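You operate a simulated robot arm through the tools that you are given. There is no shell and no other tool. Be economical: measure what you need, move in short steps, check, and stop when the job is done.

You are at the controls of a simulated robot arm. One attempt, no reset.

## Task
Put things in order on the grey table. At the end: the black stopper stands where the clear yellow-band cup stood; the clear yellow-band cup is in the red tray; the white job card from the grey table is on the brown box (marked "BULBS"); the white foot stands where the grey pipe stood; the grey pipe from the grey table stands where the black stopper stood; whatever was shut is shut again. Leave all else as you found it, and nothing knocked over.
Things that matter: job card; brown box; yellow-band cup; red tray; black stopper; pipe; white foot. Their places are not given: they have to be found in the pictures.

Only the result counts: the job must be done as asked and must still hold three seconds after the hand-in. Knocking over, shifting, dropping, spilling or breaking anything else fails it. A push-on lid holds only when it is set on centred and level and pressed home; a screw cap is set on level and turned clockwise until tight.

## Robot
A 7-joint arm with a two-finger parallel gripper, fixed in place. Base frame: the origin is at the foot of the arm, x ahead of it, y to its left, z up; the work surface is at about z = 0.8. Units: m, degrees, N and s.
With the tool pointing down near the work surface it reaches from about 0.3 to 0.7 m from the base axis. Its first joint turns from -66.0 to 66.0 degrees. Payload 1.57 kg.
The TCP is the grasp point between the finger pads, 0.03 m short of the fingertips. In the tool frame z runs along the fingers and y along their closing line. Largest opening 0.11 m; finger width 0.024, thickness 0.012; the body of the gripper, 0.048 by 0.112 m, starts 0.078 m behind the TCP.
Orientation is that of the tool frame in the base frame, as a unit quaternion [w, x, y, z]. With the fingers straight down and closing along the base's y, the tool's x points along the base's -x, its y along +y and its z along -z.

## Interface
- The arm moves only by the tool jog_arm. Its argument "rows" is a list of rows, each a list of 7 numbers: the opening, from 0 (shut) to 1 (fully open), then the shift along the tool's x, y, z in m, then the turn, a rotation vector about the tool's x, y, z in degrees. In form: [[jaw, tx, ty, tz, wx, wy, wz], ...]. A call has 1 to 20 rows; each row shifts and turns the commanded pose from where the row before left it, along the tool's axes as they then stand. Each row takes 0.2 s and may step no farther than 0.05 m and 8.6 degrees from the row before; otherwise, or with a gripper value out of range, the whole call is refused. A pose out of reach is approached as far as the arm can. The call stops where the force on the tool passes 40 N (or 10 N more than at its start, if that is more) or the arm is blocked; 0.2 s more then pass. Each finger travels about 0.108 m/s and halts on what it meets, pressing with about 26 N; the grip force reading is that of the motor and also rises with nothing between the fingers. The clock runs only during rows and for 0.2 s after the last one: add rows that do not move to give the fingers time. The reply holds the time, the measured pose of the TCP, the force on the tool along the base axes, the opening and the grip force, in the units named above and with some noise.
- Cameras (640 x 400 px; columns grow to the right, rows downward): "scene" is fixed at [0.1744, -0.3927, 1.3985]; the picture's right is [0.63, -0.78, 0.00], its down [-0.49, -0.39, -0.78] and it looks along [0.61, 0.49, -0.63] (base axes); focal length 281 px, centre (320, 200). "wrist" rides on the gripper at [-0.036, 0, -0.08] in the tool frame; the picture's right is [0.00, -1.00, 0.00], its down [0.97, 0.00, -0.24] and it looks along [0.24, 0.00, 0.97] (tool axes); focal length 218 px, centre (320, 200).
- get_image(camera): a new picture of that camera. It takes no simulated time.
- pixel_to_xyz(camera, pixels): for up to 12 pixels [column, row] of the newest picture of that camera ("zoom" is the newest enlarged one), the place [x, y, z] in the base frame of the surface seen there, good to about 0.002 m, but the place of the scene camera against the robot may be out by one fixed shift of up to 0.018 m in any direction. It takes no simulated time.
- enlarge(camera, box): a new picture of the part [left, top, right, bottom] of that camera's present view, enlarged. It takes no simulated time.
- hand_in(): hands the job in; it is judged then, once.

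Keep the steps short. Do not move on a guess: measure, check each grasp and each placing, and mend mistakes. In all there are 80 turns and 46 pictures (those below and enlarged ones count). Leave the gripper open and the arm clear of the work at the hand-in unless told otherwise, and finish with a single line.

The tools are called after "Request:" as name(argument=value, ...) on one line, values as JSON. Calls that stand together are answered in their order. jog_arm: Moves the arm, as the interface text tells. Its arguments: {"type":"object","properties":{"rows":{"type":"array"}},"required":["rows"]} The other tools are called the same way: get_image (camera) takes a picture; pixel_to_xyz (camera, pixels) gives the place of the surface under pixels of a picture; enlarge (camera, box) takes an enlarged picture of a part of a camera's view; hand_in () hands the job in.

At the start:

```text
clock: 0.0
ee_pos: [0.4396, -0.1687, 1.143]
tcp_rot: [0.0, 0.0, 1.0, -0.001]
ft_force: [-0.2, 0.0, 0.8]
width: 0.1097
finger_force: 0.1
```

scene: 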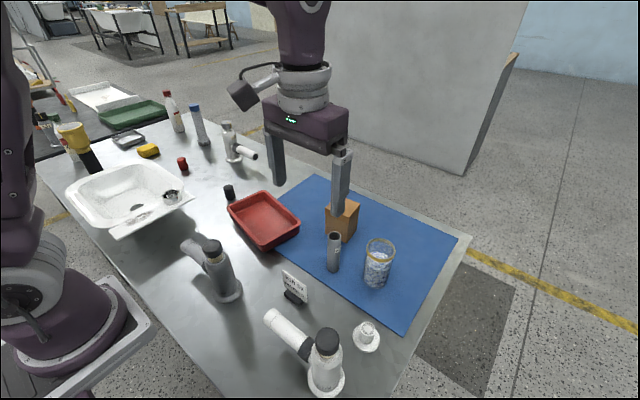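
wrist: 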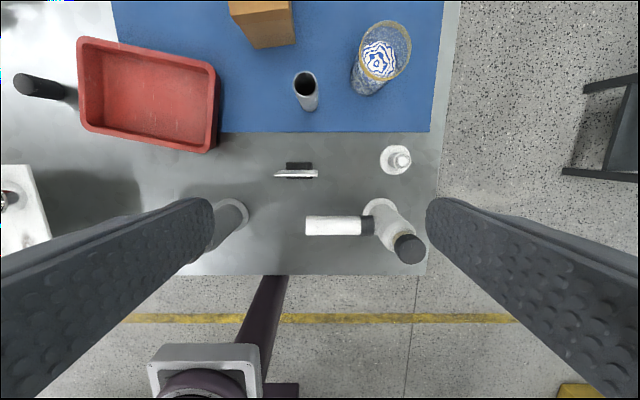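

I see the tray, the box, the pipe, the cup, the card in a holder, a white foot at wrist (396,160), and a black stopper near scene (229,192). I'll enlarge both views for detail.

Request:
enlarge(camera="scene", box=[220, 170, 420, 380])

Request:
enlarge(camera="wrist", box=[220, 0, 440, 200])

Request:
pixel_to_xyz(camera="wrist", pixels=[[40, 86], [18, 84], [306, 78], [311, 104], [402, 160], [298, 174], [297, 167], [262, 3], [375, 85], [148, 95], [410, 248], [340, 225]])

```text
1.90 times, centred on (320, 275) of scene
```

zoom: 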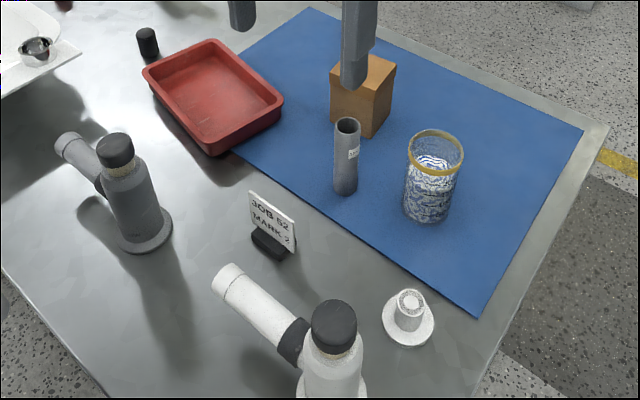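

```text
2.00 times, centred on (330, 100) of wrist
```

zoom: 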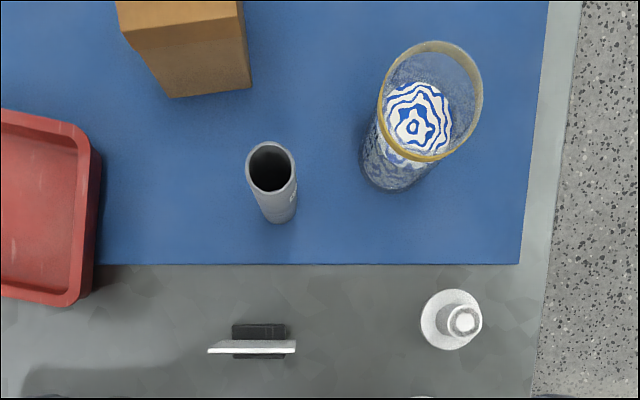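

```text
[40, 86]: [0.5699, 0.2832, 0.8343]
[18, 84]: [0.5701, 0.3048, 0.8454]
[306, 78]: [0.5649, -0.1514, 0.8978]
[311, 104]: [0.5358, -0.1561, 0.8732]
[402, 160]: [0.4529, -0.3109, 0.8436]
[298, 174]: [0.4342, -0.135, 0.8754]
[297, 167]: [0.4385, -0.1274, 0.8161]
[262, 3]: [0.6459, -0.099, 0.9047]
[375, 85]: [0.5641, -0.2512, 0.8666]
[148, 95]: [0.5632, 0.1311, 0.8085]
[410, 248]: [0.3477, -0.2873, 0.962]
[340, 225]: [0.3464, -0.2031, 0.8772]
```

Next I'll measure the cup rim, pipe, card, foot and box in the zoomed wrist picture.

Request:
pixel_to_xyz(camera="zoom", pixels=[[380, 112], [480, 95], [436, 43], [411, 159], [393, 190], [417, 125], [270, 143], [248, 165], [294, 165], [278, 222], [464, 318], [450, 349]])

Request:
pixel_to_xyz(camera="wrist", pixels=[[277, 173], [318, 173], [288, 164], [311, 164], [78, 40], [215, 70], [210, 150], [82, 125], [115, 90], [180, 100], [67, 97], [15, 95]])

```text
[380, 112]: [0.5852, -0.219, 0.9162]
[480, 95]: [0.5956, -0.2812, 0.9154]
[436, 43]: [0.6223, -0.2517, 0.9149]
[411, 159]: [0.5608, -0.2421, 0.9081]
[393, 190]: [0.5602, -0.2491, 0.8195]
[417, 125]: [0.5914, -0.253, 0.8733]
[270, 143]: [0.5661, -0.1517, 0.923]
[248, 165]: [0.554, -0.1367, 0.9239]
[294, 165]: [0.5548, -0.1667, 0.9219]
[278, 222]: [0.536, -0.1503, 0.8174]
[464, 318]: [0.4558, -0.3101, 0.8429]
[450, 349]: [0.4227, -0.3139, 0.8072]
```

```text
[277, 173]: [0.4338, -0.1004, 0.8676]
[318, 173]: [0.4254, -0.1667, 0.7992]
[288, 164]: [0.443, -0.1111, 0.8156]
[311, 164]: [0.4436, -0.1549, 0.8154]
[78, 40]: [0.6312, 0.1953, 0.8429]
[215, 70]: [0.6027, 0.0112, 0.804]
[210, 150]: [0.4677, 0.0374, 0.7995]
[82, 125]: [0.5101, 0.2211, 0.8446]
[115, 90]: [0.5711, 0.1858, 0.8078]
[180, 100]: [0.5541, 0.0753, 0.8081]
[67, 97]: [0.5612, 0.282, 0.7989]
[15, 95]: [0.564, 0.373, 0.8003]
```

The cup centre is about (0.591, -0.250), its diameter 0.063 and its rim at z 0.915. I'll move above it with the jaws open.

Request:
jog_arm(rows=[[1, -0.0303, -0.0163, 0.0206, 0, 0, 0], [1, -0.0303, -0.0163, 0.0206, 0, 0, 0], [1, -0.0303, -0.0163, 0.0206, 0, 0, 0], [1, -0.0303, -0.0163, 0.0206, 0, 0, 0], [1, -0.0303, -0.0163, 0.0206, 0, 0, 0], [1, 0, 0, 0, 0, 0, 0]])

Request:
get_image(camera="wrist")

Request:
get_image(camera="scene")

```text
clock: 1.4
ee_pos: [0.5896, -0.2489, 1.0401]
tcp_rot: [0.0, 0.001, 1.0, 0.0]
ft_force: [0.2, 0.4, 0.2]
width: 0.1101
finger_force: 0.2
```

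```text
41 pictures are left
```

wrist: 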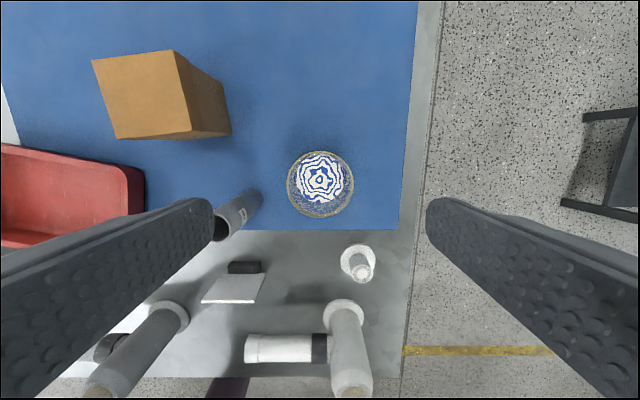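

```text
40 pictures are left
```

scene: 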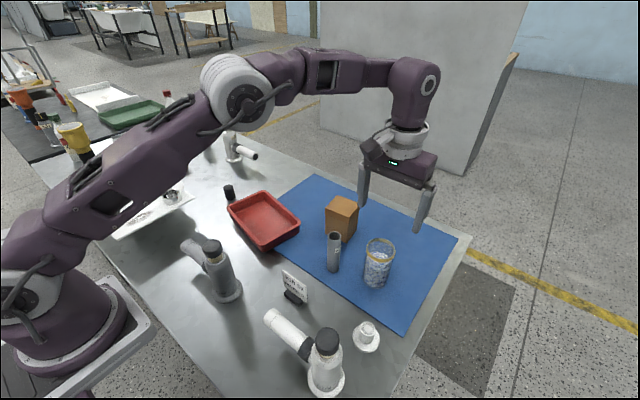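

The cup is at (320,183), between the fingers. I'll measure the rim, box top and pipe from here.

Request:
pixel_to_xyz(camera="wrist", pixels=[[289, 185], [352, 183], [320, 152], [320, 216], [320, 180], [95, 62], [172, 52], [187, 130], [117, 137], [222, 232], [357, 262], [361, 274]])

Request:
pixel_to_xyz(camera="scene", pixels=[[341, 205], [333, 235], [379, 241], [367, 327], [229, 187], [229, 199], [242, 205], [298, 226], [263, 214], [263, 246]])

```text
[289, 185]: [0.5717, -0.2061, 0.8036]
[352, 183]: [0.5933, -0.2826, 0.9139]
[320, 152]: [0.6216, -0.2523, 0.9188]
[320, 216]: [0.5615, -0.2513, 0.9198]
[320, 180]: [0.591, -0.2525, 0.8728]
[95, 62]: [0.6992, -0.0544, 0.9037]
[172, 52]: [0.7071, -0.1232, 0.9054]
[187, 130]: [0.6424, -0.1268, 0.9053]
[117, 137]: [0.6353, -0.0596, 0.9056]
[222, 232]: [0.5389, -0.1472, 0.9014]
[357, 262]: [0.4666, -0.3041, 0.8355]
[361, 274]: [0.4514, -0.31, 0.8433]
```

```text
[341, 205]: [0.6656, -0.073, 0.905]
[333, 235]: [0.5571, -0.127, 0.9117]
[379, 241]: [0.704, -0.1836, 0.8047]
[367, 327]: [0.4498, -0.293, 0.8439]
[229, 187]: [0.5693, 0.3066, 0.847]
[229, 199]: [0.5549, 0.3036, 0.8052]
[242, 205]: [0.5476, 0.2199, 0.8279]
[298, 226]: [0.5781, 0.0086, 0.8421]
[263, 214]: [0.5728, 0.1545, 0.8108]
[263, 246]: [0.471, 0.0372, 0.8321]
```

Cup centre confirmed at (0.5915, -0.2515). I'll lower to TCP z 0.865 with the jaws open.

Request:
jog_arm(rows=[[1, -0.002, -0.0025, 0.035, 0, 0, 0], [1, 0, 0, 0.035, 0, 0, 0], [1, 0, 0, 0.035, 0, 0, 0], [1, 0, 0, 0.035, 0, 0, 0], [1, 0, 0, 0.035, 0, 0, 0], [1, 0, 0, 0, 0, 0, 0]])

```text
clock: 2.8
ee_pos: [0.5932, -0.252, 0.8658]
tcp_rot: [0.0, 0.0, 1.0, 0.001]
ft_force: [0.2, -0.2, 0.7]
width: 0.1101
finger_force: 0.0
```

I'm at grasp height with no contact. I'll close on the cup now.

Request:
jog_arm(rows=[[0.5, 0, 0, 0, 0, 0, 0], [0.5, 0, 0, 0, 0, 0, 0], [0.5, 0, 0, 0, 0, 0, 0], [0.5, 0, 0, 0, 0, 0, 0]])

Request:
get_image(camera="wrist")

```text
clock: 3.8
ee_pos: [0.5935, -0.2519, 0.8654]
tcp_rot: [0.0, 0.0, 1.0, -0.001]
ft_force: [1.3, 0.9, -0.2]
width: 0.0631
finger_force: 25.6
```

```text
39 pictures are left
```

wrist: 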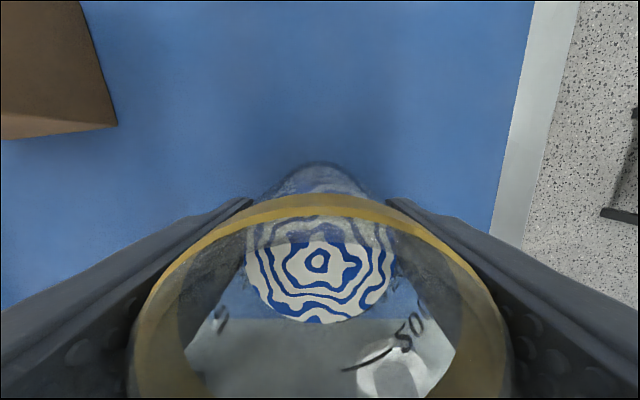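

Held at width 0.063. I'll lift it slowly.

Request:
jog_arm(rows=[[0.5, 0, 0, -0.01, 0, 0, 0], [0.5, 0, 0, -0.02, 0, 0, 0], [0.5, 0, 0, -0.025, 0, 0, 0], [0.5, 0, 0, -0.025, 0, 0, 0], [0.5, 0, 0, -0.025, 0, 0, 0], [0.5, 0, 0, -0.02, 0, 0, 0], [0.5, 0, 0, -0.015, 0, 0, 0], [0.5, 0, 0, 0, 0, 0, 0]])

Request:
get_image(camera="scene")

```text
clock: 5.6
ee_pos: [0.5936, -0.2527, 1.0046]
tcp_rot: [0.0, 0.0, 1.0, 0.0]
ft_force: [-0.4, 1.0, -3.0]
width: 0.0633
finger_force: 26.1
```

```text
38 pictures are left
```

scene: 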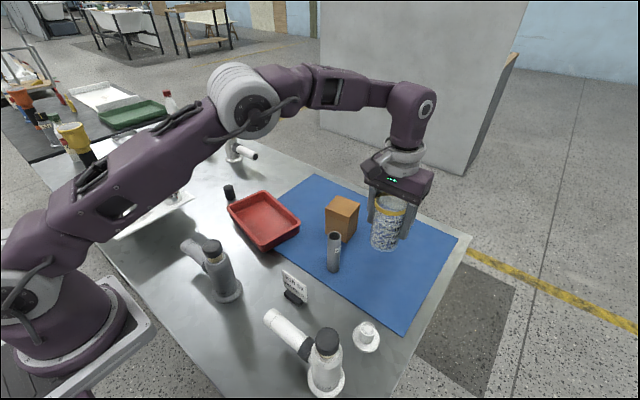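

Lifted; the cup bottom is at about 0.94. The tray centre by the rim corners is about (0.553, 0.115). I'll carry the cup over it, slightly higher.

Request:
jog_arm(rows=[[0.5, 0, 0.01, -0.015, 0, 0, 0], [0.5, 0.003, 0.02, -0.005, 0, 0, 0], [0.5, 0.003, 0.0285, 0, 0, 0, 0], [0.5, 0.003, 0.0285, 0, 0, 0, 0], [0.5, 0.003, 0.0285, 0, 0, 0, 0], [0.5, 0.003, 0.0285, 0, 0, 0, 0], [0.5, 0.003, 0.0285, 0, 0, 0, 0], [0.5, 0.003, 0.0285, 0, 0, 0, 0], [0.5, 0.003, 0.0285, 0, 0, 0, 0], [0.5, 0.003, 0.0285, 0, 0, 0, 0], [0.5, 0.003, 0.0285, 0, 0, 0, 0], [0.5, 0.003, 0.0285, 0, 0, 0, 0], [0.5, 0.003, 0.0285, 0, 0, 0, 0], [0.5, 0.0025, 0.0185, 0, 0, 0, 0], [0.5, 0, 0.008, 0, 0, 0, 0], [0.5, 0, 0, 0, 0, 0, 0]])

Request:
get_image(camera="wrist")

Request:
get_image(camera="scene")

```text
clock: 9.0
ee_pos: [0.5547, 0.1177, 1.0239]
tcp_rot: [0.0, 0.0, 1.0, 0.0]
ft_force: [1.4, 0.4, -1.5]
width: 0.0627
finger_force: 25.8
```

```text
37 pictures are left
```

wrist: 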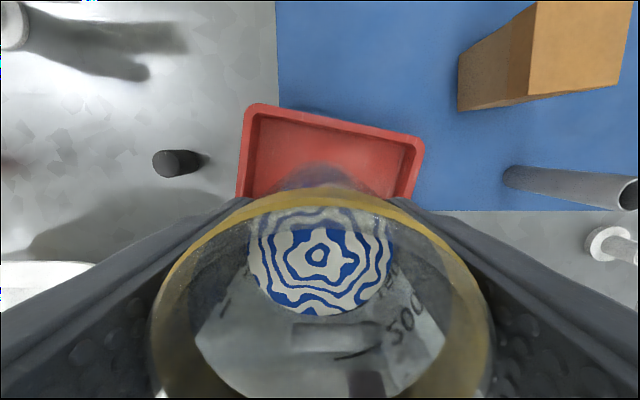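

```text
36 pictures are left
```

scene: 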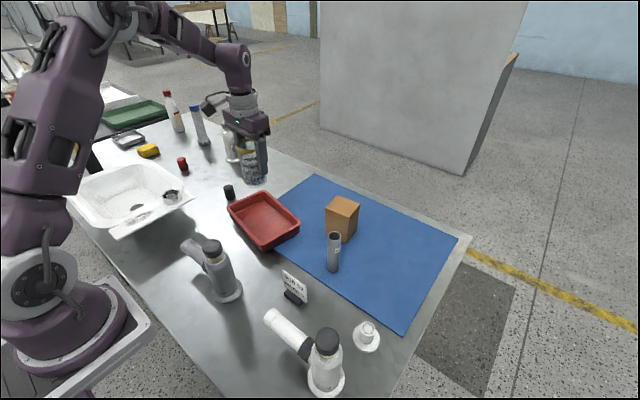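

I'll measure the visible tray rim corners and the stopper from here.

Request:
pixel_to_xyz(camera="wrist", pixels=[[250, 108], [420, 143], [240, 190], [410, 190], [262, 122], [405, 148], [300, 160], [156, 163], [180, 152], [180, 172], [195, 165], [355, 170]])

Request:
pixel_to_xyz(camera="scene", pixels=[[229, 206], [270, 192], [298, 228], [264, 246], [263, 220]])

```text
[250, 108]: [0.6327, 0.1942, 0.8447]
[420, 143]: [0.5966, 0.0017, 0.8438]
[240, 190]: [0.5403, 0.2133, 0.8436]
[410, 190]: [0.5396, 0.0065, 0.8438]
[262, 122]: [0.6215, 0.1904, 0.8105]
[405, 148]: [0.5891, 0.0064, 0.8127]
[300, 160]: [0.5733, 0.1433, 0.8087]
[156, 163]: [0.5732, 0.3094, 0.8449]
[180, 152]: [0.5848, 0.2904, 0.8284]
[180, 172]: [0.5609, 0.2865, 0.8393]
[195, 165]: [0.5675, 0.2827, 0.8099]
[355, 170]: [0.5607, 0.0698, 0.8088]
```

```text
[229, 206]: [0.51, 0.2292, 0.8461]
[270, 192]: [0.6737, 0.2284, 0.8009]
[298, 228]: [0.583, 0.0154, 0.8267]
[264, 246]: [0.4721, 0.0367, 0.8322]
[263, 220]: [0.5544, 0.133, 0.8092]
```

Tray centre is about (0.552, 0.11), with its floor at 0.8085. The cup is well inside, so I'll lower it to just above the floor.

Request:
jog_arm(rows=[[0.5, 0, -0.004, 0.025, 0, 0, 0], [0.5, 0, 0, 0.03, 0, 0, 0], [0.5, 0, 0, 0.03, 0, 0, 0], [0.5, 0, 0, 0.03, 0, 0, 0], [0.5, 0, 0, 0.02, 0, 0, 0], [0.5, 0, 0, 0.008, 0, 0, 0], [0.5, 0, 0, 0, 0, 0, 0]])

```text
clock: 10.6
ee_pos: [0.5543, 0.1131, 0.8818]
tcp_rot: [0.0, 0.0, 1.0, 0.0]
ft_force: [-0.2, 0.5, -2.3]
width: 0.0625
finger_force: 26.2
```

I'll lower in small steps until the force shows contact.

Request:
jog_arm(rows=[[0.5, 0, 0, 0.003, 0, 0, 0], [0.5, 0, 0, 0.003, 0, 0, 0], [0.5, 0, 0, 0.0015, 0, 0, 0], [0.5, 0, 0, 0, 0, 0, 0]])

```text
clock: 11.6
ee_pos: [0.5531, 0.1123, 0.8748]
tcp_rot: [0.0, 0.0, 1.0, 0.0]
ft_force: [-0.3, 1.0, -1.0]
width: 0.0622
finger_force: 25.3
```

Request:
jog_arm(rows=[[0.5, 0, 0, 0.001, 0, 0, 0], [0.5, 0, 0, 0.001, 0, 0, 0], [0.5, 0, 0, 0, 0, 0, 0]])

```text
clock: 12.4
ee_pos: [0.5551, 0.1144, 0.8725]
tcp_rot: [0.002, 0.0, 1.0, 0.0]
ft_force: [0.3, 1.9, 16.1]
width: 0.0623
finger_force: 26.5
```

Force is up 16 N, so the cup is on the floor. I'll open to 0.085, then rise.

Request:
jog_arm(rows=[[0.65, 0, 0, -0.0005, 0, 0, 0], [0.78, 0, 0, 0, 0, 0, 0], [0.78, 0, 0, 0, 0, 0, 0], [0.78, 0, 0, -0.01, 0, 0, 0], [0.78, 0, 0, -0.025, 0, 0, 0], [0.78, 0, 0, -0.04, 0, 0, 0], [0.78, 0, 0, -0.04, 0, 0, 0], [0.78, 0, 0, -0.02, 0, 0, 0], [0.78, 0, 0, 0, 0, 0, 0]])

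Request:
get_image(camera="wrist")

Request:
get_image(camera="scene")

```text
clock: 14.4
ee_pos: [0.5545, 0.1129, 1.0085]
tcp_rot: [0.0, 0.0, 1.0, 0.0]
ft_force: [-0.7, 0.0, -0.5]
width: 0.0858
finger_force: 0.0
```

```text
35 pictures are left
```

wrist: 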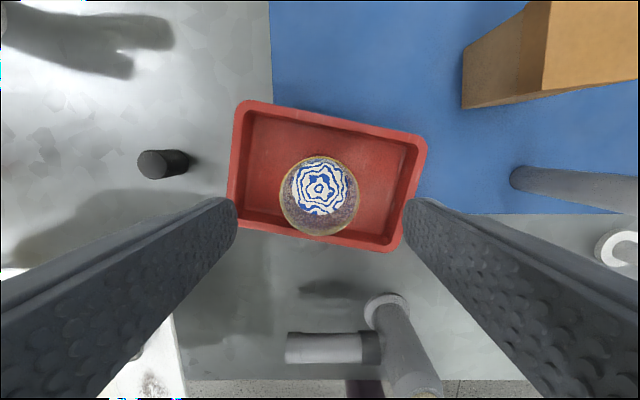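

```text
34 pictures are left
```

scene: 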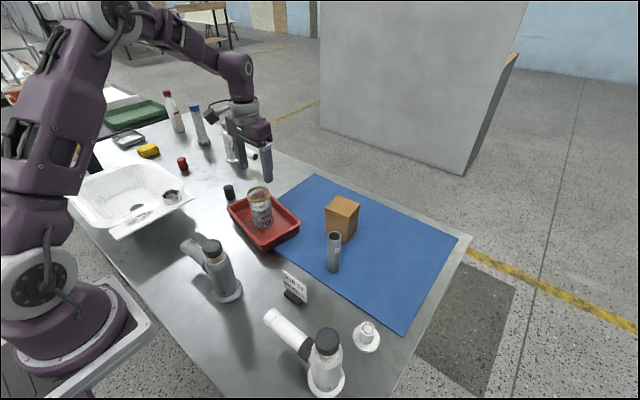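

The cup stands in the tray. Next the stopper: I'll move over (0.57, 0.295).

Request:
jog_arm(rows=[[0.7, -0.003, 0.036, 0, 0, 0, 0], [0.7, -0.003, 0.036, 0, 0, 0, 0], [0.7, -0.003, 0.036, 0, 0, 0, 0], [0.7, -0.003, 0.036, 0, 0, 0, 0], [0.7, -0.003, 0.036, 0, 0, 0, 0], [0.7, 0, 0, 0, 0, 0, 0]])

Request:
get_image(camera="wrist")

```text
clock: 15.8
ee_pos: [0.5691, 0.2935, 1.007]
tcp_rot: [0.001, 0.0, 1.0, 0.0]
ft_force: [0.5, 0.5, 0.2]
width: 0.0769
finger_force: 0.1
```

```text
33 pictures are left
```

wrist: 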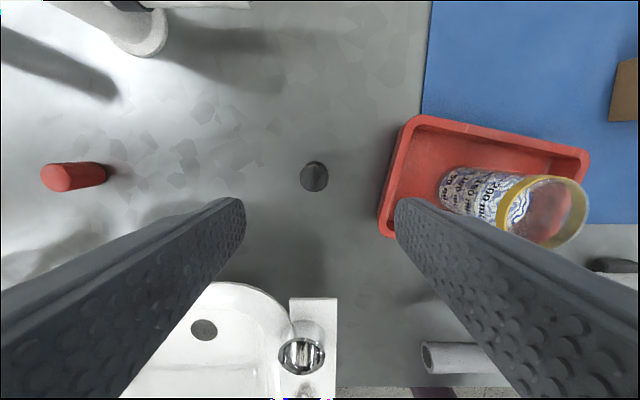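

Request:
pixel_to_xyz(camera="wrist", pixels=[[315, 177], [302, 177], [326, 177], [315, 164], [315, 189], [240, 290], [300, 340], [70, 178]])

Request:
enlarge(camera="wrist", box=[270, 140, 360, 210])

```text
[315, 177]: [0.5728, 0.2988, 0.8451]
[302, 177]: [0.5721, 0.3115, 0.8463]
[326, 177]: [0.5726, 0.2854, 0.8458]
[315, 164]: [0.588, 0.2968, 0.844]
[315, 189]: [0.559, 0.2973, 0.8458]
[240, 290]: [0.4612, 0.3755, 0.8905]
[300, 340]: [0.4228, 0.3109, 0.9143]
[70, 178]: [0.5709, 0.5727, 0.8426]
```

```text
5.71 times, centred on (315, 175) of wrist
```

zoom: 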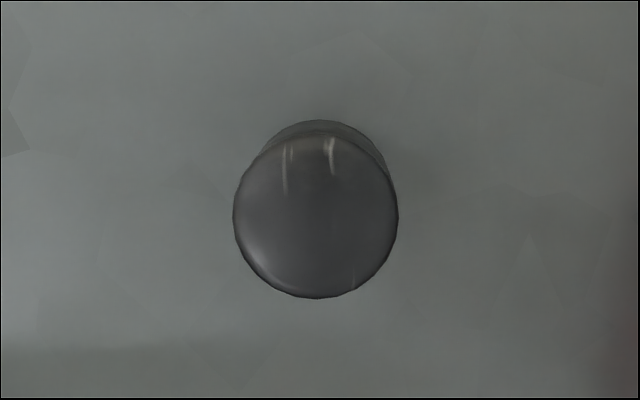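

The stopper top centre is (0.572, 0.2985), top z 0.845, diameter 0.026. I'll lower to TCP z 0.836.

Request:
jog_arm(rows=[[0.7, -0.003, 0.005, 0.035, 0, 0, 0], [0.7, 0, 0, 0.035, 0, 0, 0], [0.7, 0, 0, 0.035, 0, 0, 0], [0.7, 0, 0, 0.035, 0, 0, 0], [0.7, 0, 0, 0.02, 0, 0, 0], [0.7, 0, 0, 0.011, 0, 0, 0], [0.7, 0, 0, 0, 0, 0, 0]])

Request:
get_image(camera="wrist")

```text
clock: 17.4
ee_pos: [0.5721, 0.2989, 0.8364]
tcp_rot: [0.0, 0.0, 1.0, 0.0]
ft_force: [-0.3, -0.3, -0.2]
width: 0.077
finger_force: 0.0
```

```text
31 pictures are left
```

wrist: 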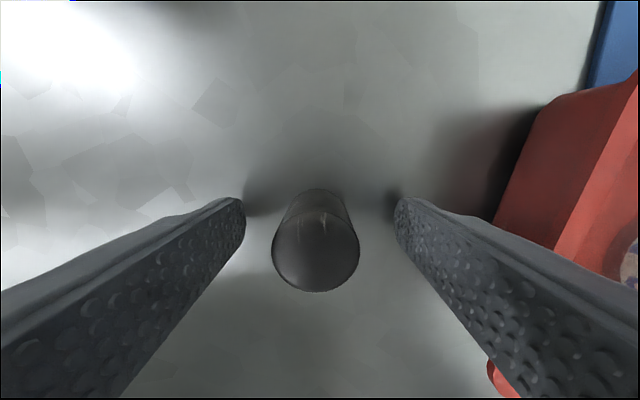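

It's centred at (316,250). I'll close.

Request:
jog_arm(rows=[[0.15, 0, 0, 0, 0, 0, 0], [0.15, 0, 0, 0, 0, 0, 0], [0.15, 0, 0, 0, 0, 0, 0], [0.15, 0, 0, 0, 0, 0, 0]])

Request:
pixel_to_xyz(camera="wrist", pixels=[[316, 208], [316, 291], [273, 250], [358, 250], [316, 250]])

```text
clock: 18.4
ee_pos: [0.5722, 0.2978, 0.8371]
tcp_rot: [0.0, 0.0, 1.0, 0.0]
ft_force: [0.2, -0.3, -0.8]
width: 0.0314
finger_force: 26.1
```

```text
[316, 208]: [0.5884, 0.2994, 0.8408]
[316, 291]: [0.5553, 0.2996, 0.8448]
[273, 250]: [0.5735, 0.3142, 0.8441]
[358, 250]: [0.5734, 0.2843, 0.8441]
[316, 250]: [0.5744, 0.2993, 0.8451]
```

Gripped (0.031 wide); the stopper's place is (0.572, 0.299). I'll lift to z 1.01.

Request:
jog_arm(rows=[[0.15, 0, 0, -0.015, 0, 0, 0], [0.15, 0, 0, -0.03, 0, 0, 0], [0.15, 0, 0, -0.04, 0, 0, 0], [0.15, 0, 0, -0.04, 0, 0, 0], [0.15, 0, 0, -0.04, 0, 0, 0], [0.15, 0, 0, -0.01, 0, 0, 0], [0.15, 0, 0, 0, 0, 0, 0]])

Request:
get_image(camera="wrist")

```text
clock: 20.0
ee_pos: [0.5717, 0.2984, 1.0121]
tcp_rot: [0.0, -0.001, 1.0, 0.0]
ft_force: [-0.3, -0.1, -0.7]
width: 0.0317
finger_force: 25.6
```

```text
30 pictures are left
```

wrist: 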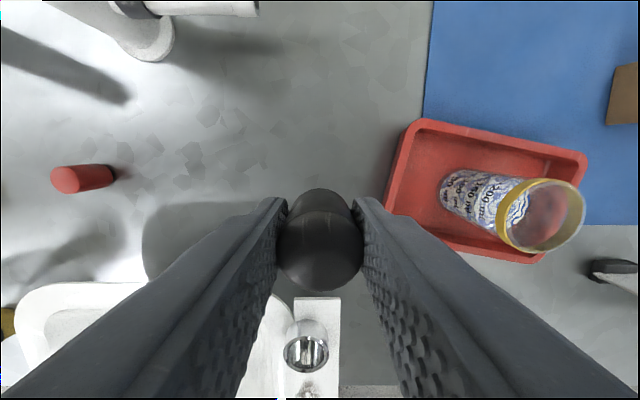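

The stopper is held upright. I'll carry it to above the cup's old place.

Request:
jog_arm(rows=[[0.15, -0.001, -0.015, 0, 0, 0, 0], [0.15, -0.001, -0.035, 0, 0, 0, 0], [0.15, -0.0013, -0.036, 0, 0, 0, 0], [0.15, -0.0013, -0.036, 0, 0, 0, 0], [0.15, -0.0013, -0.036, 0, 0, 0, 0], [0.15, -0.0013, -0.036, 0, 0, 0, 0], [0.15, -0.0013, -0.036, 0, 0, 0, 0], [0.15, -0.0013, -0.036, 0, 0, 0, 0], [0.15, -0.0013, -0.036, 0, 0, 0, 0], [0.15, -0.0013, -0.036, 0, 0, 0, 0], [0.15, -0.0013, -0.036, 0, 0, 0, 0], [0.15, -0.0013, -0.036, 0, 0, 0, 0], [0.15, -0.0013, -0.036, 0, 0, 0, 0], [0.15, -0.0013, -0.036, 0, 0, 0, 0], [0.15, -0.0013, -0.036, 0, 0, 0, 0], [0.15, -0.0013, -0.032, 0, 0, 0, 0], [0.15, 0, 0, 0, 0, 0, 0]])

```text
clock: 23.6
ee_pos: [0.5929, -0.2526, 1.0125]
tcp_rot: [0.0, 0.0, 1.0, 0.0]
ft_force: [0.7, 0.1, -1.3]
width: 0.0314
finger_force: 26.2
```

I'll lower to just above the mat.

Request:
jog_arm(rows=[[0.15, 0.0005, 0, 0.03, 0, 0, 0], [0.15, 0, 0, 0.04, 0, 0, 0], [0.15, 0, 0, 0.04, 0, 0, 0], [0.15, 0, 0, 0.03, 0, 0, 0], [0.15, 0, 0, 0.02, 0, 0, 0], [0.15, 0, 0, 0.007, 0, 0, 0], [0.15, 0, 0, 0, 0, 0, 0]])

Request:
jog_arm(rows=[[0.15, 0, 0, 0.0015, 0, 0, 0], [0.15, 0, 0, 0.0015, 0, 0, 0], [0.15, 0, 0, 0, 0, 0, 0]])

```text
clock: 25.2
ee_pos: [0.5922, -0.2516, 0.8453]
tcp_rot: [0.001, 0.0, 1.0, 0.0]
ft_force: [-0.2, -0.4, -1.0]
width: 0.0316
finger_force: 26.4
```

```text
clock: 26.0
ee_pos: [0.5926, -0.2521, 0.8423]
tcp_rot: [0.0, 0.0, 1.0, 0.0]
ft_force: [0.4, -0.6, -0.7]
width: 0.0316
finger_force: 26.0
```

Request:
jog_arm(rows=[[0.15, 0, 0, 0.001, 0, 0, 0], [0.15, 0, 0, 0.001, 0, 0, 0], [0.15, 0, 0, 0, 0, 0, 0]])

```text
clock: 26.8
ee_pos: [0.5925, -0.2524, 0.8413]
tcp_rot: [0.001, 0.001, 1.0, 0.0]
ft_force: [-1.5, 3.0, 11.2]
width: 0.0313
finger_force: 26.2
```

Contact at 11 N. I'll release and rise.

Request:
jog_arm(rows=[[0.4, 0, 0, 0, 0, 0, 0], [0.6, 0, 0, 0, 0, 0, 0], [0.6, 0, 0, 0, 0, 0, 0], [0.6, 0, 0, -0.02, 0, 0, 0], [0.6, 0, 0, -0.04, 0, 0, 0], [0.6, 0, 0, -0.04, 0, 0, 0], [0.6, 0, 0, -0.04, 0, 0, 0], [0.6, 0, 0, -0.03, 0, 0, 0], [0.6, 0, 0, 0, 0, 0, 0]])

Request:
get_image(camera="wrist")

```text
clock: 28.8
ee_pos: [0.592, -0.2506, 1.011]
tcp_rot: [0.0, 0.0, 1.0, 0.0]
ft_force: [-0.5, -0.1, 0.1]
width: 0.066
finger_force: 0.0
```

```text
29 pictures are left
```

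wrist: 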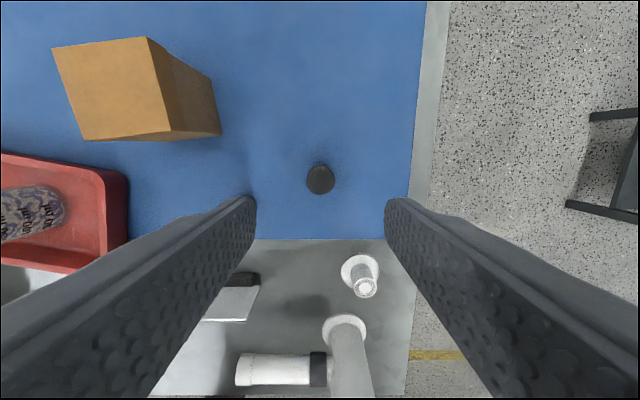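

The stopper stands at (320,180). Next the pipe: I'll move above (0.551, -0.1515).

Request:
jog_arm(rows=[[0.6, 0.013, 0.033, -0.01, 0, 0, 0], [0.6, 0.014, 0.033, -0.01, 0, 0, 0], [0.6, 0.014, 0.033, -0.01, 0, 0, 0], [0.6, 0, 0, 0, 0, 0, 0]])

Request:
enlarge(camera="wrist", box=[240, 120, 400, 220])

```text
clock: 29.8
ee_pos: [0.5505, -0.1519, 1.0412]
tcp_rot: [0.0, 0.001, 1.0, 0.001]
ft_force: [-0.6, 0.2, 0.5]
width: 0.066
finger_force: 0.0
```

```text
4.00 times, centred on (320, 170) of wrist
```

zoom: 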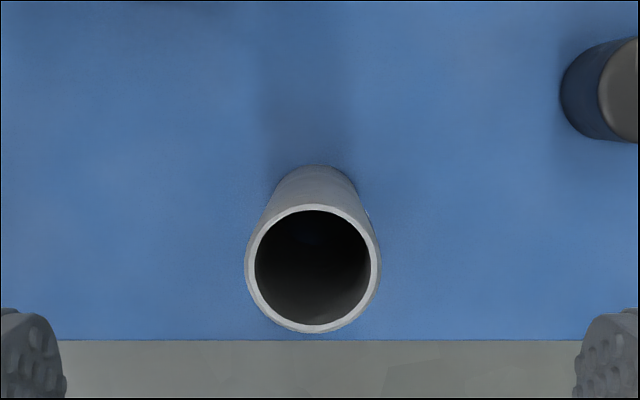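

Request:
pixel_to_xyz(camera="zoom", pixels=[[249, 268], [377, 268], [312, 208], [312, 329], [312, 168], [605, 90]])

Request:
enlarge(camera="wrist", box=[0, 0, 640, 400])

```text
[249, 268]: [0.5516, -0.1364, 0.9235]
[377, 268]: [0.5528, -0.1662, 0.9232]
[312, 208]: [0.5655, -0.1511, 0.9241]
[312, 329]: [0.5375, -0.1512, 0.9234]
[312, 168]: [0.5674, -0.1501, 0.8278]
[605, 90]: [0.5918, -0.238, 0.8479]
```

```text
1.00 times, centred on (320, 200) of wrist
```

zoom: 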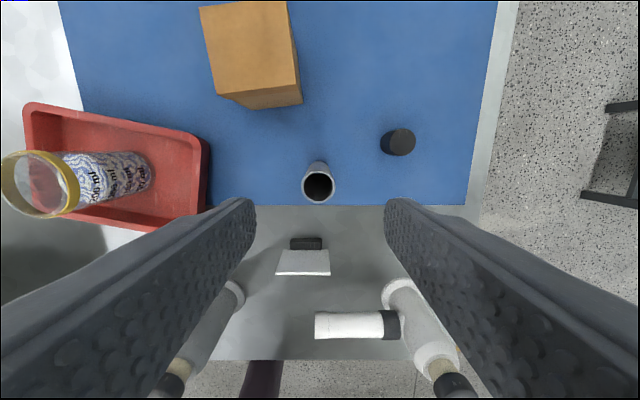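

Pipe centre is (0.5515, -0.1513). I'll lower to TCP z 0.87 and close.

Request:
jog_arm(rows=[[0.6, -0.001, 0.0005, 0.035, 0, 0, 0], [0.6, 0, 0, 0.035, 0, 0, 0], [0.6, 0, 0, 0.035, 0, 0, 0], [0.6, 0, 0, 0.035, 0, 0, 0], [0.6, 0, 0, 0.031, 0, 0, 0], [0.6, 0, 0, 0, 0, 0, 0]])

Request:
jog_arm(rows=[[0.15, 0, 0, 0, 0, 0, 0], [0.15, 0, 0, 0, 0, 0, 0], [0.15, 0, 0, 0, 0, 0, 0], [0.15, 0, 0, 0, 0, 0, 0]])

```text
clock: 31.2
ee_pos: [0.5523, -0.151, 0.8691]
tcp_rot: [0.0, 0.0, 1.0, 0.001]
ft_force: [0.0, 0.7, 0.1]
width: 0.0662
finger_force: 0.0
```

```text
clock: 32.2
ee_pos: [0.5521, -0.1514, 0.8693]
tcp_rot: [0.0, 0.0, 1.0, 0.0]
ft_force: [0.2, 0.1, -0.5]
width: 0.031
finger_force: 26.4
```

Gripped at 0.031. I'll lift to z 1.04.

Request:
jog_arm(rows=[[0.15, 0, 0, -0.015, 0, 0, 0], [0.15, 0, 0, -0.03, 0, 0, 0], [0.15, 0, 0, -0.04, 0, 0, 0], [0.15, 0, 0, -0.04, 0, 0, 0], [0.15, 0, 0, -0.04, 0, 0, 0], [0.15, 0, 0, -0.01, 0, 0, 0], [0.15, 0, 0, 0, 0, 0, 0]])

Request:
get_image(camera="scene")

```text
clock: 33.8
ee_pos: [0.5527, -0.1523, 1.0441]
tcp_rot: [0.001, -0.001, 1.0, 0.0]
ft_force: [-0.4, 0.4, 0.4]
width: 0.031
finger_force: 25.4
```

```text
26 pictures are left
```

scene: 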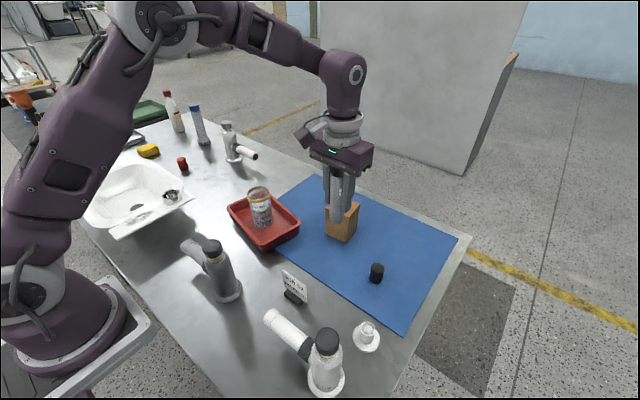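

The pipe is held. I'll carry it over the stopper's old place (0.572, 0.299).

Request:
jog_arm(rows=[[0.15, -0.0014, 0.015, 0, 0, 0, 0], [0.15, -0.0014, 0.0345, 0, 0, 0, 0], [0.15, -0.0014, 0.0345, 0, 0, 0, 0], [0.15, -0.0014, 0.0345, 0, 0, 0, 0], [0.15, -0.0014, 0.0345, 0, 0, 0, 0], [0.15, -0.0014, 0.0345, 0, 0, 0, 0], [0.15, -0.0014, 0.0345, 0, 0, 0, 0], [0.15, -0.0014, 0.0345, 0, 0, 0, 0], [0.15, -0.0014, 0.0345, 0, 0, 0, 0], [0.15, -0.0014, 0.0345, 0, 0, 0, 0], [0.15, -0.0014, 0.0345, 0, 0, 0, 0], [0.15, -0.0014, 0.0345, 0, 0, 0, 0], [0.15, -0.0014, 0.0345, 0, 0, 0, 0], [0.15, -0.0014, 0.022, 0, 0, 0, 0], [0.15, 0, 0, 0, 0, 0, 0]])

Request:
jog_arm(rows=[[0.15, 0, 0, 0.025, 0, 0, 0], [0.15, 0, 0, 0.04, 0, 0, 0], [0.15, 0, 0, 0.04, 0, 0, 0], [0.15, 0, 0, 0.035, 0, 0, 0], [0.15, 0, 0, 0.02, 0, 0, 0], [0.15, 0, 0, 0.007, 0, 0, 0], [0.15, 0, 0, 0, 0, 0, 0]])

```text
clock: 37.0
ee_pos: [0.5713, 0.3003, 1.043]
tcp_rot: [0.001, 0.0, 1.0, -0.001]
ft_force: [-0.2, 0.5, -1.0]
width: 0.031
finger_force: 26.1
```

```text
clock: 38.6
ee_pos: [0.5725, 0.3, 0.8767]
tcp_rot: [0.0, 0.0, 1.0, 0.0]
ft_force: [0.0, 0.5, -0.4]
width: 0.0306
finger_force: 26.1
```

Contact is expected near 0.866. I'll creep down.

Request:
jog_arm(rows=[[0.15, 0, 0, 0.004, 0, 0, 0], [0.15, 0, 0, 0.003, 0, 0, 0], [0.15, 0, 0, 0.0015, 0, 0, 0], [0.15, 0, 0, 0, 0, 0, 0]])

Request:
jog_arm(rows=[[0.15, 0, 0, 0.001, 0, 0, 0], [0.15, 0, 0, 0.001, 0, 0, 0], [0.15, 0, 0, 0, 0, 0, 0]])

```text
clock: 39.6
ee_pos: [0.5707, 0.299, 0.868]
tcp_rot: [-0.001, 0.0, 1.0, 0.001]
ft_force: [-0.2, 0.1, -0.3]
width: 0.0305
finger_force: 25.9
```

```text
clock: 40.4
ee_pos: [0.5712, 0.2989, 0.867]
tcp_rot: [0.001, 0.0, 1.0, 0.001]
ft_force: [-3.9, -1.4, 14.4]
width: 0.031
finger_force: 25.7
```

Contact at 14 N. I'll release and rise.

Request:
jog_arm(rows=[[0.4, 0, 0, 0, 0, 0, 0], [0.6, 0, 0, 0, 0, 0, 0], [0.6, 0, 0, 0, 0, 0, 0], [0.6, 0, 0, -0.02, 0, 0, 0], [0.6, 0, 0, -0.04, 0, 0, 0], [0.6, 0, 0, -0.04, 0, 0, 0], [0.6, 0, 0, -0.04, 0, 0, 0], [0.6, 0, 0, -0.03, 0, 0, 0], [0.6, 0, 0, 0, 0, 0, 0]])

Request:
get_image(camera="wrist")

```text
clock: 42.4
ee_pos: [0.5713, 0.2998, 1.0366]
tcp_rot: [0.001, 0.0, 1.0, 0.0]
ft_force: [-0.1, -0.2, -0.1]
width: 0.0661
finger_force: 0.0
```

```text
25 pictures are left
```

wrist: 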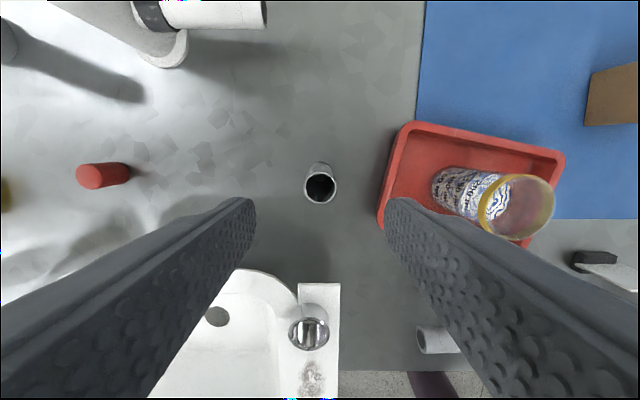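

The pipe stands at (320,185). Next the white foot: I'll move over (0.45, -0.31), high.

Request:
jog_arm(rows=[[0.6, 0.0067, -0.034, -0.01, 0, 0, 0], [0.6, 0.0067, -0.034, -0.01, 0, 0, 0], [0.6, 0.0067, -0.034, -0.01, 0, 0, 0], [0.6, 0.0067, -0.034, -0.01, 0, 0, 0], [0.6, 0.0067, -0.034, 0, 0, 0, 0], [0.6, 0.0067, -0.034, 0, 0, 0, 0], [0.6, 0.0067, -0.034, 0, 0, 0, 0], [0.6, 0.0067, -0.034, 0, 0, 0, 0], [0.6, 0.0067, -0.034, 0, 0, 0, 0], [0.6, 0.0067, -0.034, 0, 0, 0, 0], [0.6, 0.0067, -0.034, 0, 0, 0, 0], [0.6, 0.0067, -0.034, 0, 0, 0, 0], [0.6, 0.0067, -0.034, 0, 0, 0, 0], [0.6, 0.0067, -0.034, 0, 0, 0, 0], [0.6, 0.0067, -0.034, 0, 0, 0, 0], [0.6, 0.0067, -0.034, 0, 0, 0, 0], [0.6, 0.0067, -0.034, 0, 0, 0, 0], [0.6, 0.0067, -0.032, 0, 0, 0, 0], [0.6, 0, 0, 0, 0, 0, 0]])

Request:
get_image(camera="wrist")

```text
clock: 46.4
ee_pos: [0.4511, -0.311, 1.0761]
tcp_rot: [0.0, 0.0, 1.0, 0.0]
ft_force: [0.5, 0.0, -0.2]
width: 0.0658
finger_force: 0.2
```

```text
24 pictures are left
```

wrist: 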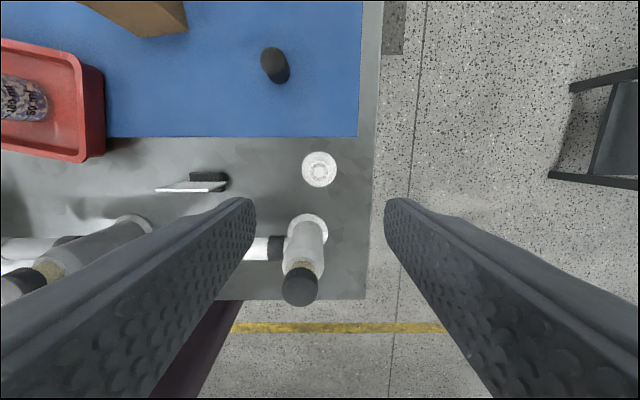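

Request:
enlarge(camera="wrist", box=[270, 140, 370, 200])

Request:
pixel_to_xyz(camera="wrist", pixels=[[319, 170], [312, 170], [326, 170], [303, 170], [336, 170], [319, 153], [319, 187], [319, 163], [319, 178], [301, 270], [301, 290], [310, 215]])

```text
6.40 times, centred on (320, 170) of wrist
```

zoom: 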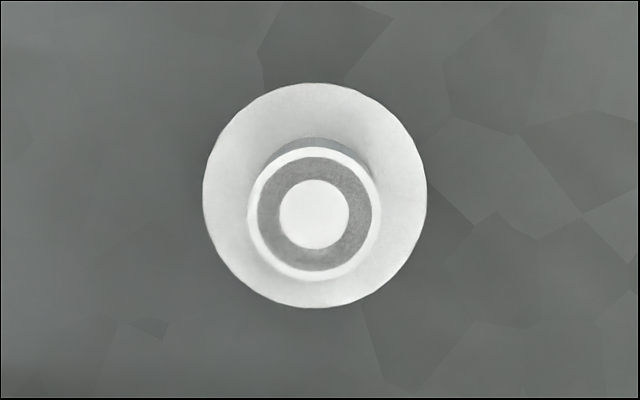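

```text
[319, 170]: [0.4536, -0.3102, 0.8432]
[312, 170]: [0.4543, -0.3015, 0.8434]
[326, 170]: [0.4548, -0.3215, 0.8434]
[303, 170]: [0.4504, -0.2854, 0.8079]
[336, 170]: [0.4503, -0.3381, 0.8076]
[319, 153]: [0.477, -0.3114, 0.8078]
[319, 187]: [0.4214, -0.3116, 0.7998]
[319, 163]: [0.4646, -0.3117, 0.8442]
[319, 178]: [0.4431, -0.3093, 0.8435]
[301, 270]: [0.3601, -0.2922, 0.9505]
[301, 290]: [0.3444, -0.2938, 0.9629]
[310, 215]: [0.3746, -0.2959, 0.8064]
```

Foot centre is (0.451, -0.311), flange top 0.808, stem top 0.8435. I'll lower to TCP z 0.843, fingertips just above the flange.

Request:
jog_arm(rows=[[0.6, 0, 0, 0.04, 0, 0, 0], [0.6, 0, 0, 0.04, 0, 0, 0], [0.6, 0, 0, 0.04, 0, 0, 0], [0.6, 0, 0, 0.04, 0, 0, 0], [0.6, 0, 0, 0.04, 0, 0, 0], [0.6, 0, 0, 0.024, 0, 0, 0], [0.6, 0, 0, 0.008, 0, 0, 0], [0.6, 0, 0, 0, 0, 0, 0]])

Request:
get_image(camera="wrist")

```text
clock: 48.2
ee_pos: [0.4512, -0.3113, 0.8443]
tcp_rot: [-0.001, 0.0, 1.0, 0.0]
ft_force: [0.3, 0.5, 0.3]
width: 0.0658
finger_force: 0.0
```

```text
22 pictures are left
```

wrist: 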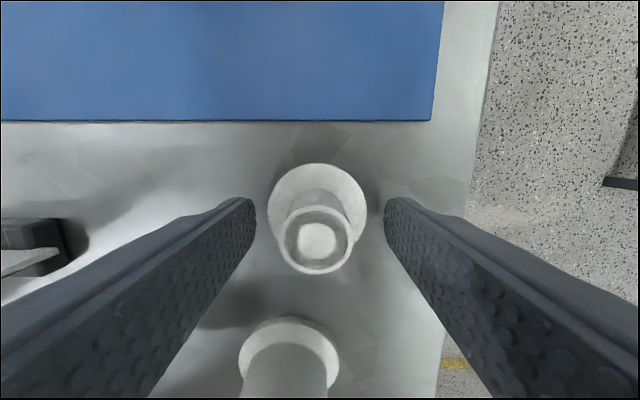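

The stem is centred at (318,240). I'll close, then lift if the grip is good.

Request:
jog_arm(rows=[[0.1, 0, 0, 0, 0, 0, 0], [0.1, 0, 0, 0, 0, 0, 0], [0.1, 0, 0, 0, 0, 0, 0], [0.1, 0, 0, 0, 0, 0, 0]])

Request:
jog_arm(rows=[[0.1, 0, 0, -0.015, 0, 0, 0], [0.1, 0, 0, -0.03, 0, 0, 0], [0.1, 0, 0, -0.04, 0, 0, 0], [0.1, 0, 0, -0.04, 0, 0, 0], [0.1, 0, 0, -0.035, 0, 0, 0], [0.1, 0, 0, 0, 0, 0, 0]])

Request:
get_image(camera="wrist")

```text
clock: 49.2
ee_pos: [0.4506, -0.3114, 0.8448]
tcp_rot: [0.0, 0.0, 1.0, 0.0]
ft_force: [-0.8, -0.1, -0.6]
width: 0.0281
finger_force: 26.3
```

```text
clock: 50.6
ee_pos: [0.4509, -0.3111, 1.0038]
tcp_rot: [-0.001, 0.0, 1.0, 0.001]
ft_force: [-0.3, 0.4, -0.6]
width: 0.0283
finger_force: 26.3
```

```text
21 pictures are left
```

wrist: 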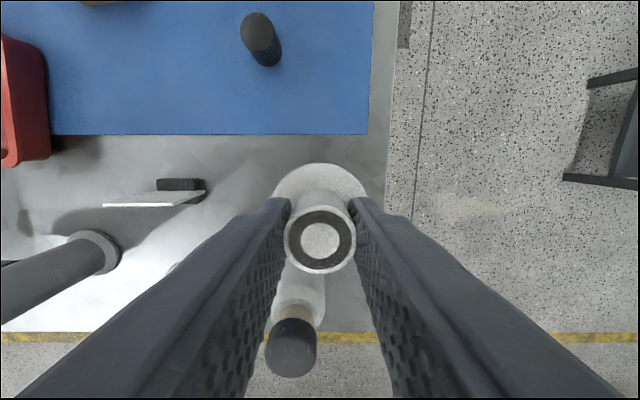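

The foot is held upright. I'll carry it to (0.5515, -0.1513).

Request:
jog_arm(rows=[[0.1, -0.01, 0.016, 0, 0, 0, 0], [0.1, -0.02, 0.032, 0, 0, 0, 0], [0.1, -0.02, 0.032, 0, 0, 0, 0], [0.1, -0.02, 0.032, 0, 0, 0, 0], [0.1, -0.02, 0.032, 0, 0, 0, 0], [0.1, -0.0105, 0.016, 0, 0, 0, 0], [0.1, 0, 0, 0, 0, 0, 0]])

Request:
jog_arm(rows=[[0.1, 0, 0, 0.025, 0, 0, 0], [0.1, 0, 0, 0.04, 0, 0, 0], [0.1, 0, 0, 0.04, 0, 0, 0], [0.1, 0, 0, 0.03, 0, 0, 0], [0.1, 0, 0, 0.01, 0, 0, 0], [0.1, 0, 0, 0.007, 0, 0, 0], [0.1, 0, 0, 0, 0, 0, 0]])

```text
clock: 52.2
ee_pos: [0.5524, -0.1504, 1.0045]
tcp_rot: [0.0, -0.001, 1.0, 0.0]
ft_force: [0.5, -0.2, -1.0]
width: 0.0281
finger_force: 26.3
```

```text
clock: 53.8
ee_pos: [0.5507, -0.1503, 0.8512]
tcp_rot: [0.0, 0.0, 1.0, 0.0]
ft_force: [0.3, 0.4, -1.0]
width: 0.0282
finger_force: 26.3
```

Contact is expected near 0.847. I'll creep down.

Request:
jog_arm(rows=[[0.1, 0, -0.0005, 0.0015, 0, 0, 0], [0.1, 0, 0, 0.001, 0, 0, 0], [0.1, 0, 0, 0, 0, 0, 0]])

Request:
jog_arm(rows=[[0.1, 0, 0, 0.001, 0, 0, 0], [0.1, 0, 0, 0.001, 0, 0, 0], [0.1, 0, 0, 0, 0, 0, 0]])

```text
clock: 54.6
ee_pos: [0.551, -0.1519, 0.8501]
tcp_rot: [0.0, 0.001, 1.0, -0.001]
ft_force: [0.2, 0.1, -1.1]
width: 0.0283
finger_force: 26.0
```

```text
clock: 55.4
ee_pos: [0.5519, -0.1518, 0.8478]
tcp_rot: [0.001, 0.0, 1.0, 0.0]
ft_force: [-4.4, 2.1, 20.3]
width: 0.0282
finger_force: 25.4
```

Contact at 20 N. I'll release and rise.

Request:
jog_arm(rows=[[0.3, 0, 0, -0.0005, 0, 0, 0], [0.6, 0, 0, 0, 0, 0, 0], [0.6, 0, 0, 0, 0, 0, 0], [0.6, 0, 0, -0.02, 0, 0, 0], [0.6, 0, 0, -0.04, 0, 0, 0], [0.6, 0, 0, -0.04, 0, 0, 0], [0.6, 0, 0, -0.04, 0, 0, 0], [0.6, 0, 0, -0.04, 0, 0, 0], [0.6, 0, 0, 0, 0, 0, 0]])

Request:
get_image(camera="wrist")

```text
clock: 57.4
ee_pos: [0.5519, -0.1504, 1.0285]
tcp_rot: [0.0, 0.001, 1.0, 0.0]
ft_force: [-0.5, 0.6, 0.8]
width: 0.0662
finger_force: 0.1
```

```text
20 pictures are left
```

wrist: 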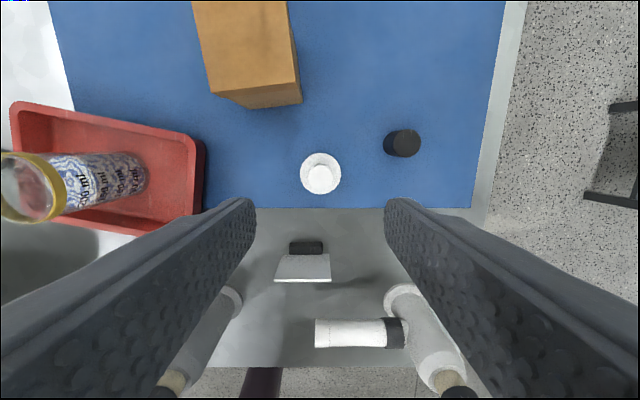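

The foot stands at (320,178). Now the card: I'll move above it for a close look.

Request:
jog_arm(rows=[[0.6, 0.036, 0.005, 0, 0, 0, 0], [0.6, 0.036, 0.005, 0, 0, 0, 0], [0.6, 0.036, 0.006, 0, 0, 0, 0], [0.6, 0, 0, 0, 0, 0, 0]])

Request:
get_image(camera="wrist")

Request:
enlarge(camera="scene", box=[260, 250, 340, 310])

```text
clock: 58.4
ee_pos: [0.4419, -0.1367, 1.0278]
tcp_rot: [-0.001, 0.001, 1.0, 0.0]
ft_force: [0.1, -0.2, 0.4]
width: 0.0661
finger_force: 0.0
```

```text
19 pictures are left
```

wrist: 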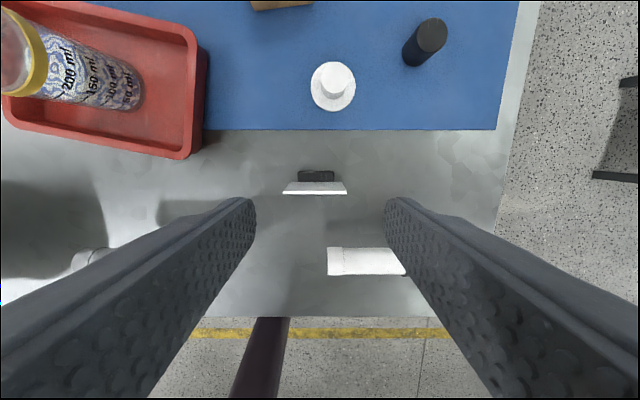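

```text
6.67 times, centred on (300, 280) of scene
```

zoom: 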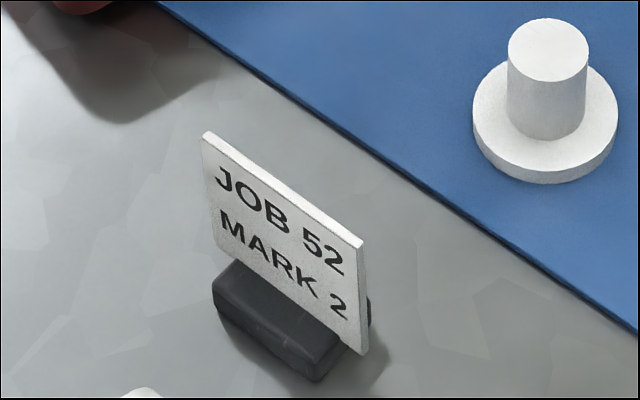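

The card stands upright in a small black base with its thin side along x. I'll measure the card, the box top and the neighbouring valve caps, then turn the gripper to grip it across its thickness.

Request:
pixel_to_xyz(camera="wrist", pixels=[[285, 192], [345, 192], [315, 193], [284, 184], [315, 176], [300, 172], [333, 172], [92, 262], [365, 262]])

Request:
pixel_to_xyz(camera="scene", pixels=[[211, 245], [326, 337], [190, 247], [275, 318], [284, 272], [307, 285], [293, 295]])

```text
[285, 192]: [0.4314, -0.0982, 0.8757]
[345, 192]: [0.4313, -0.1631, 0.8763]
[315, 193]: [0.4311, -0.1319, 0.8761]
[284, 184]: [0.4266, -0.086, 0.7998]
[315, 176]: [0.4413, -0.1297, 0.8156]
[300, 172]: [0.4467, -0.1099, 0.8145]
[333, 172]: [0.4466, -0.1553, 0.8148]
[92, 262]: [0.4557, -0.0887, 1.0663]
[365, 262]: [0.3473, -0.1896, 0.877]
```

```text
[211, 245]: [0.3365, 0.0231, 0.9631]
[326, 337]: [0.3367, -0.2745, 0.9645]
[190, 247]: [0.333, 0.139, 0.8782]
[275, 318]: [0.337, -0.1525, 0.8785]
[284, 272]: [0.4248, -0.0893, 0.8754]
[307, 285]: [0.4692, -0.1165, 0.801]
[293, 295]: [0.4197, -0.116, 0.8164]
```

Card plane is at x≈0.431, y centre -0.131, top 0.876, base top 0.815. I'll turn the tool 90° above it.

Request:
jog_arm(rows=[[0.6, 0.011, 0.0055, 0, 0, 0, 0], [0.6, 0, 0, 0, 0, 0, 8.5], [0.6, 0, 0, 0, 0, 0, 8.5], [0.6, 0, 0, 0, 0, 0, 8.5], [0.6, 0, 0, 0, 0, 0, 8.5], [0.6, 0, 0, 0, 0, 0, 8.5], [0.6, 0, 0, 0, 0, 0, 8.5], [0.6, 0, 0, 0, 0, 0, 8.5], [0.6, 0, 0, 0, 0, 0, 8.5], [0.6, 0, 0, 0, 0, 0, 8.5], [0.6, 0, 0, 0, 0, 0, 8.5], [0.6, 0, 0, 0, 0, 0, 5], [0.6, 0, 0, 0, 0, 0, 0]])

Request:
get_image(camera="wrist")

```text
clock: 61.2
ee_pos: [0.4318, -0.1305, 1.0286]
tcp_rot: [0.001, 0.707, 0.707, 0.0]
ft_force: [0.0, 0.0, 0.4]
width: 0.066
finger_force: 0.1
```

```text
17 pictures are left
```

wrist: 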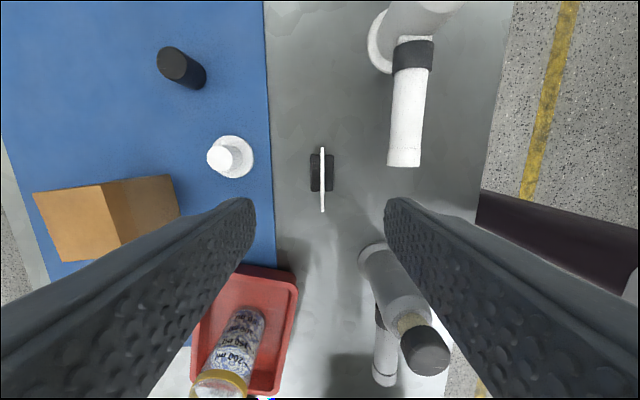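

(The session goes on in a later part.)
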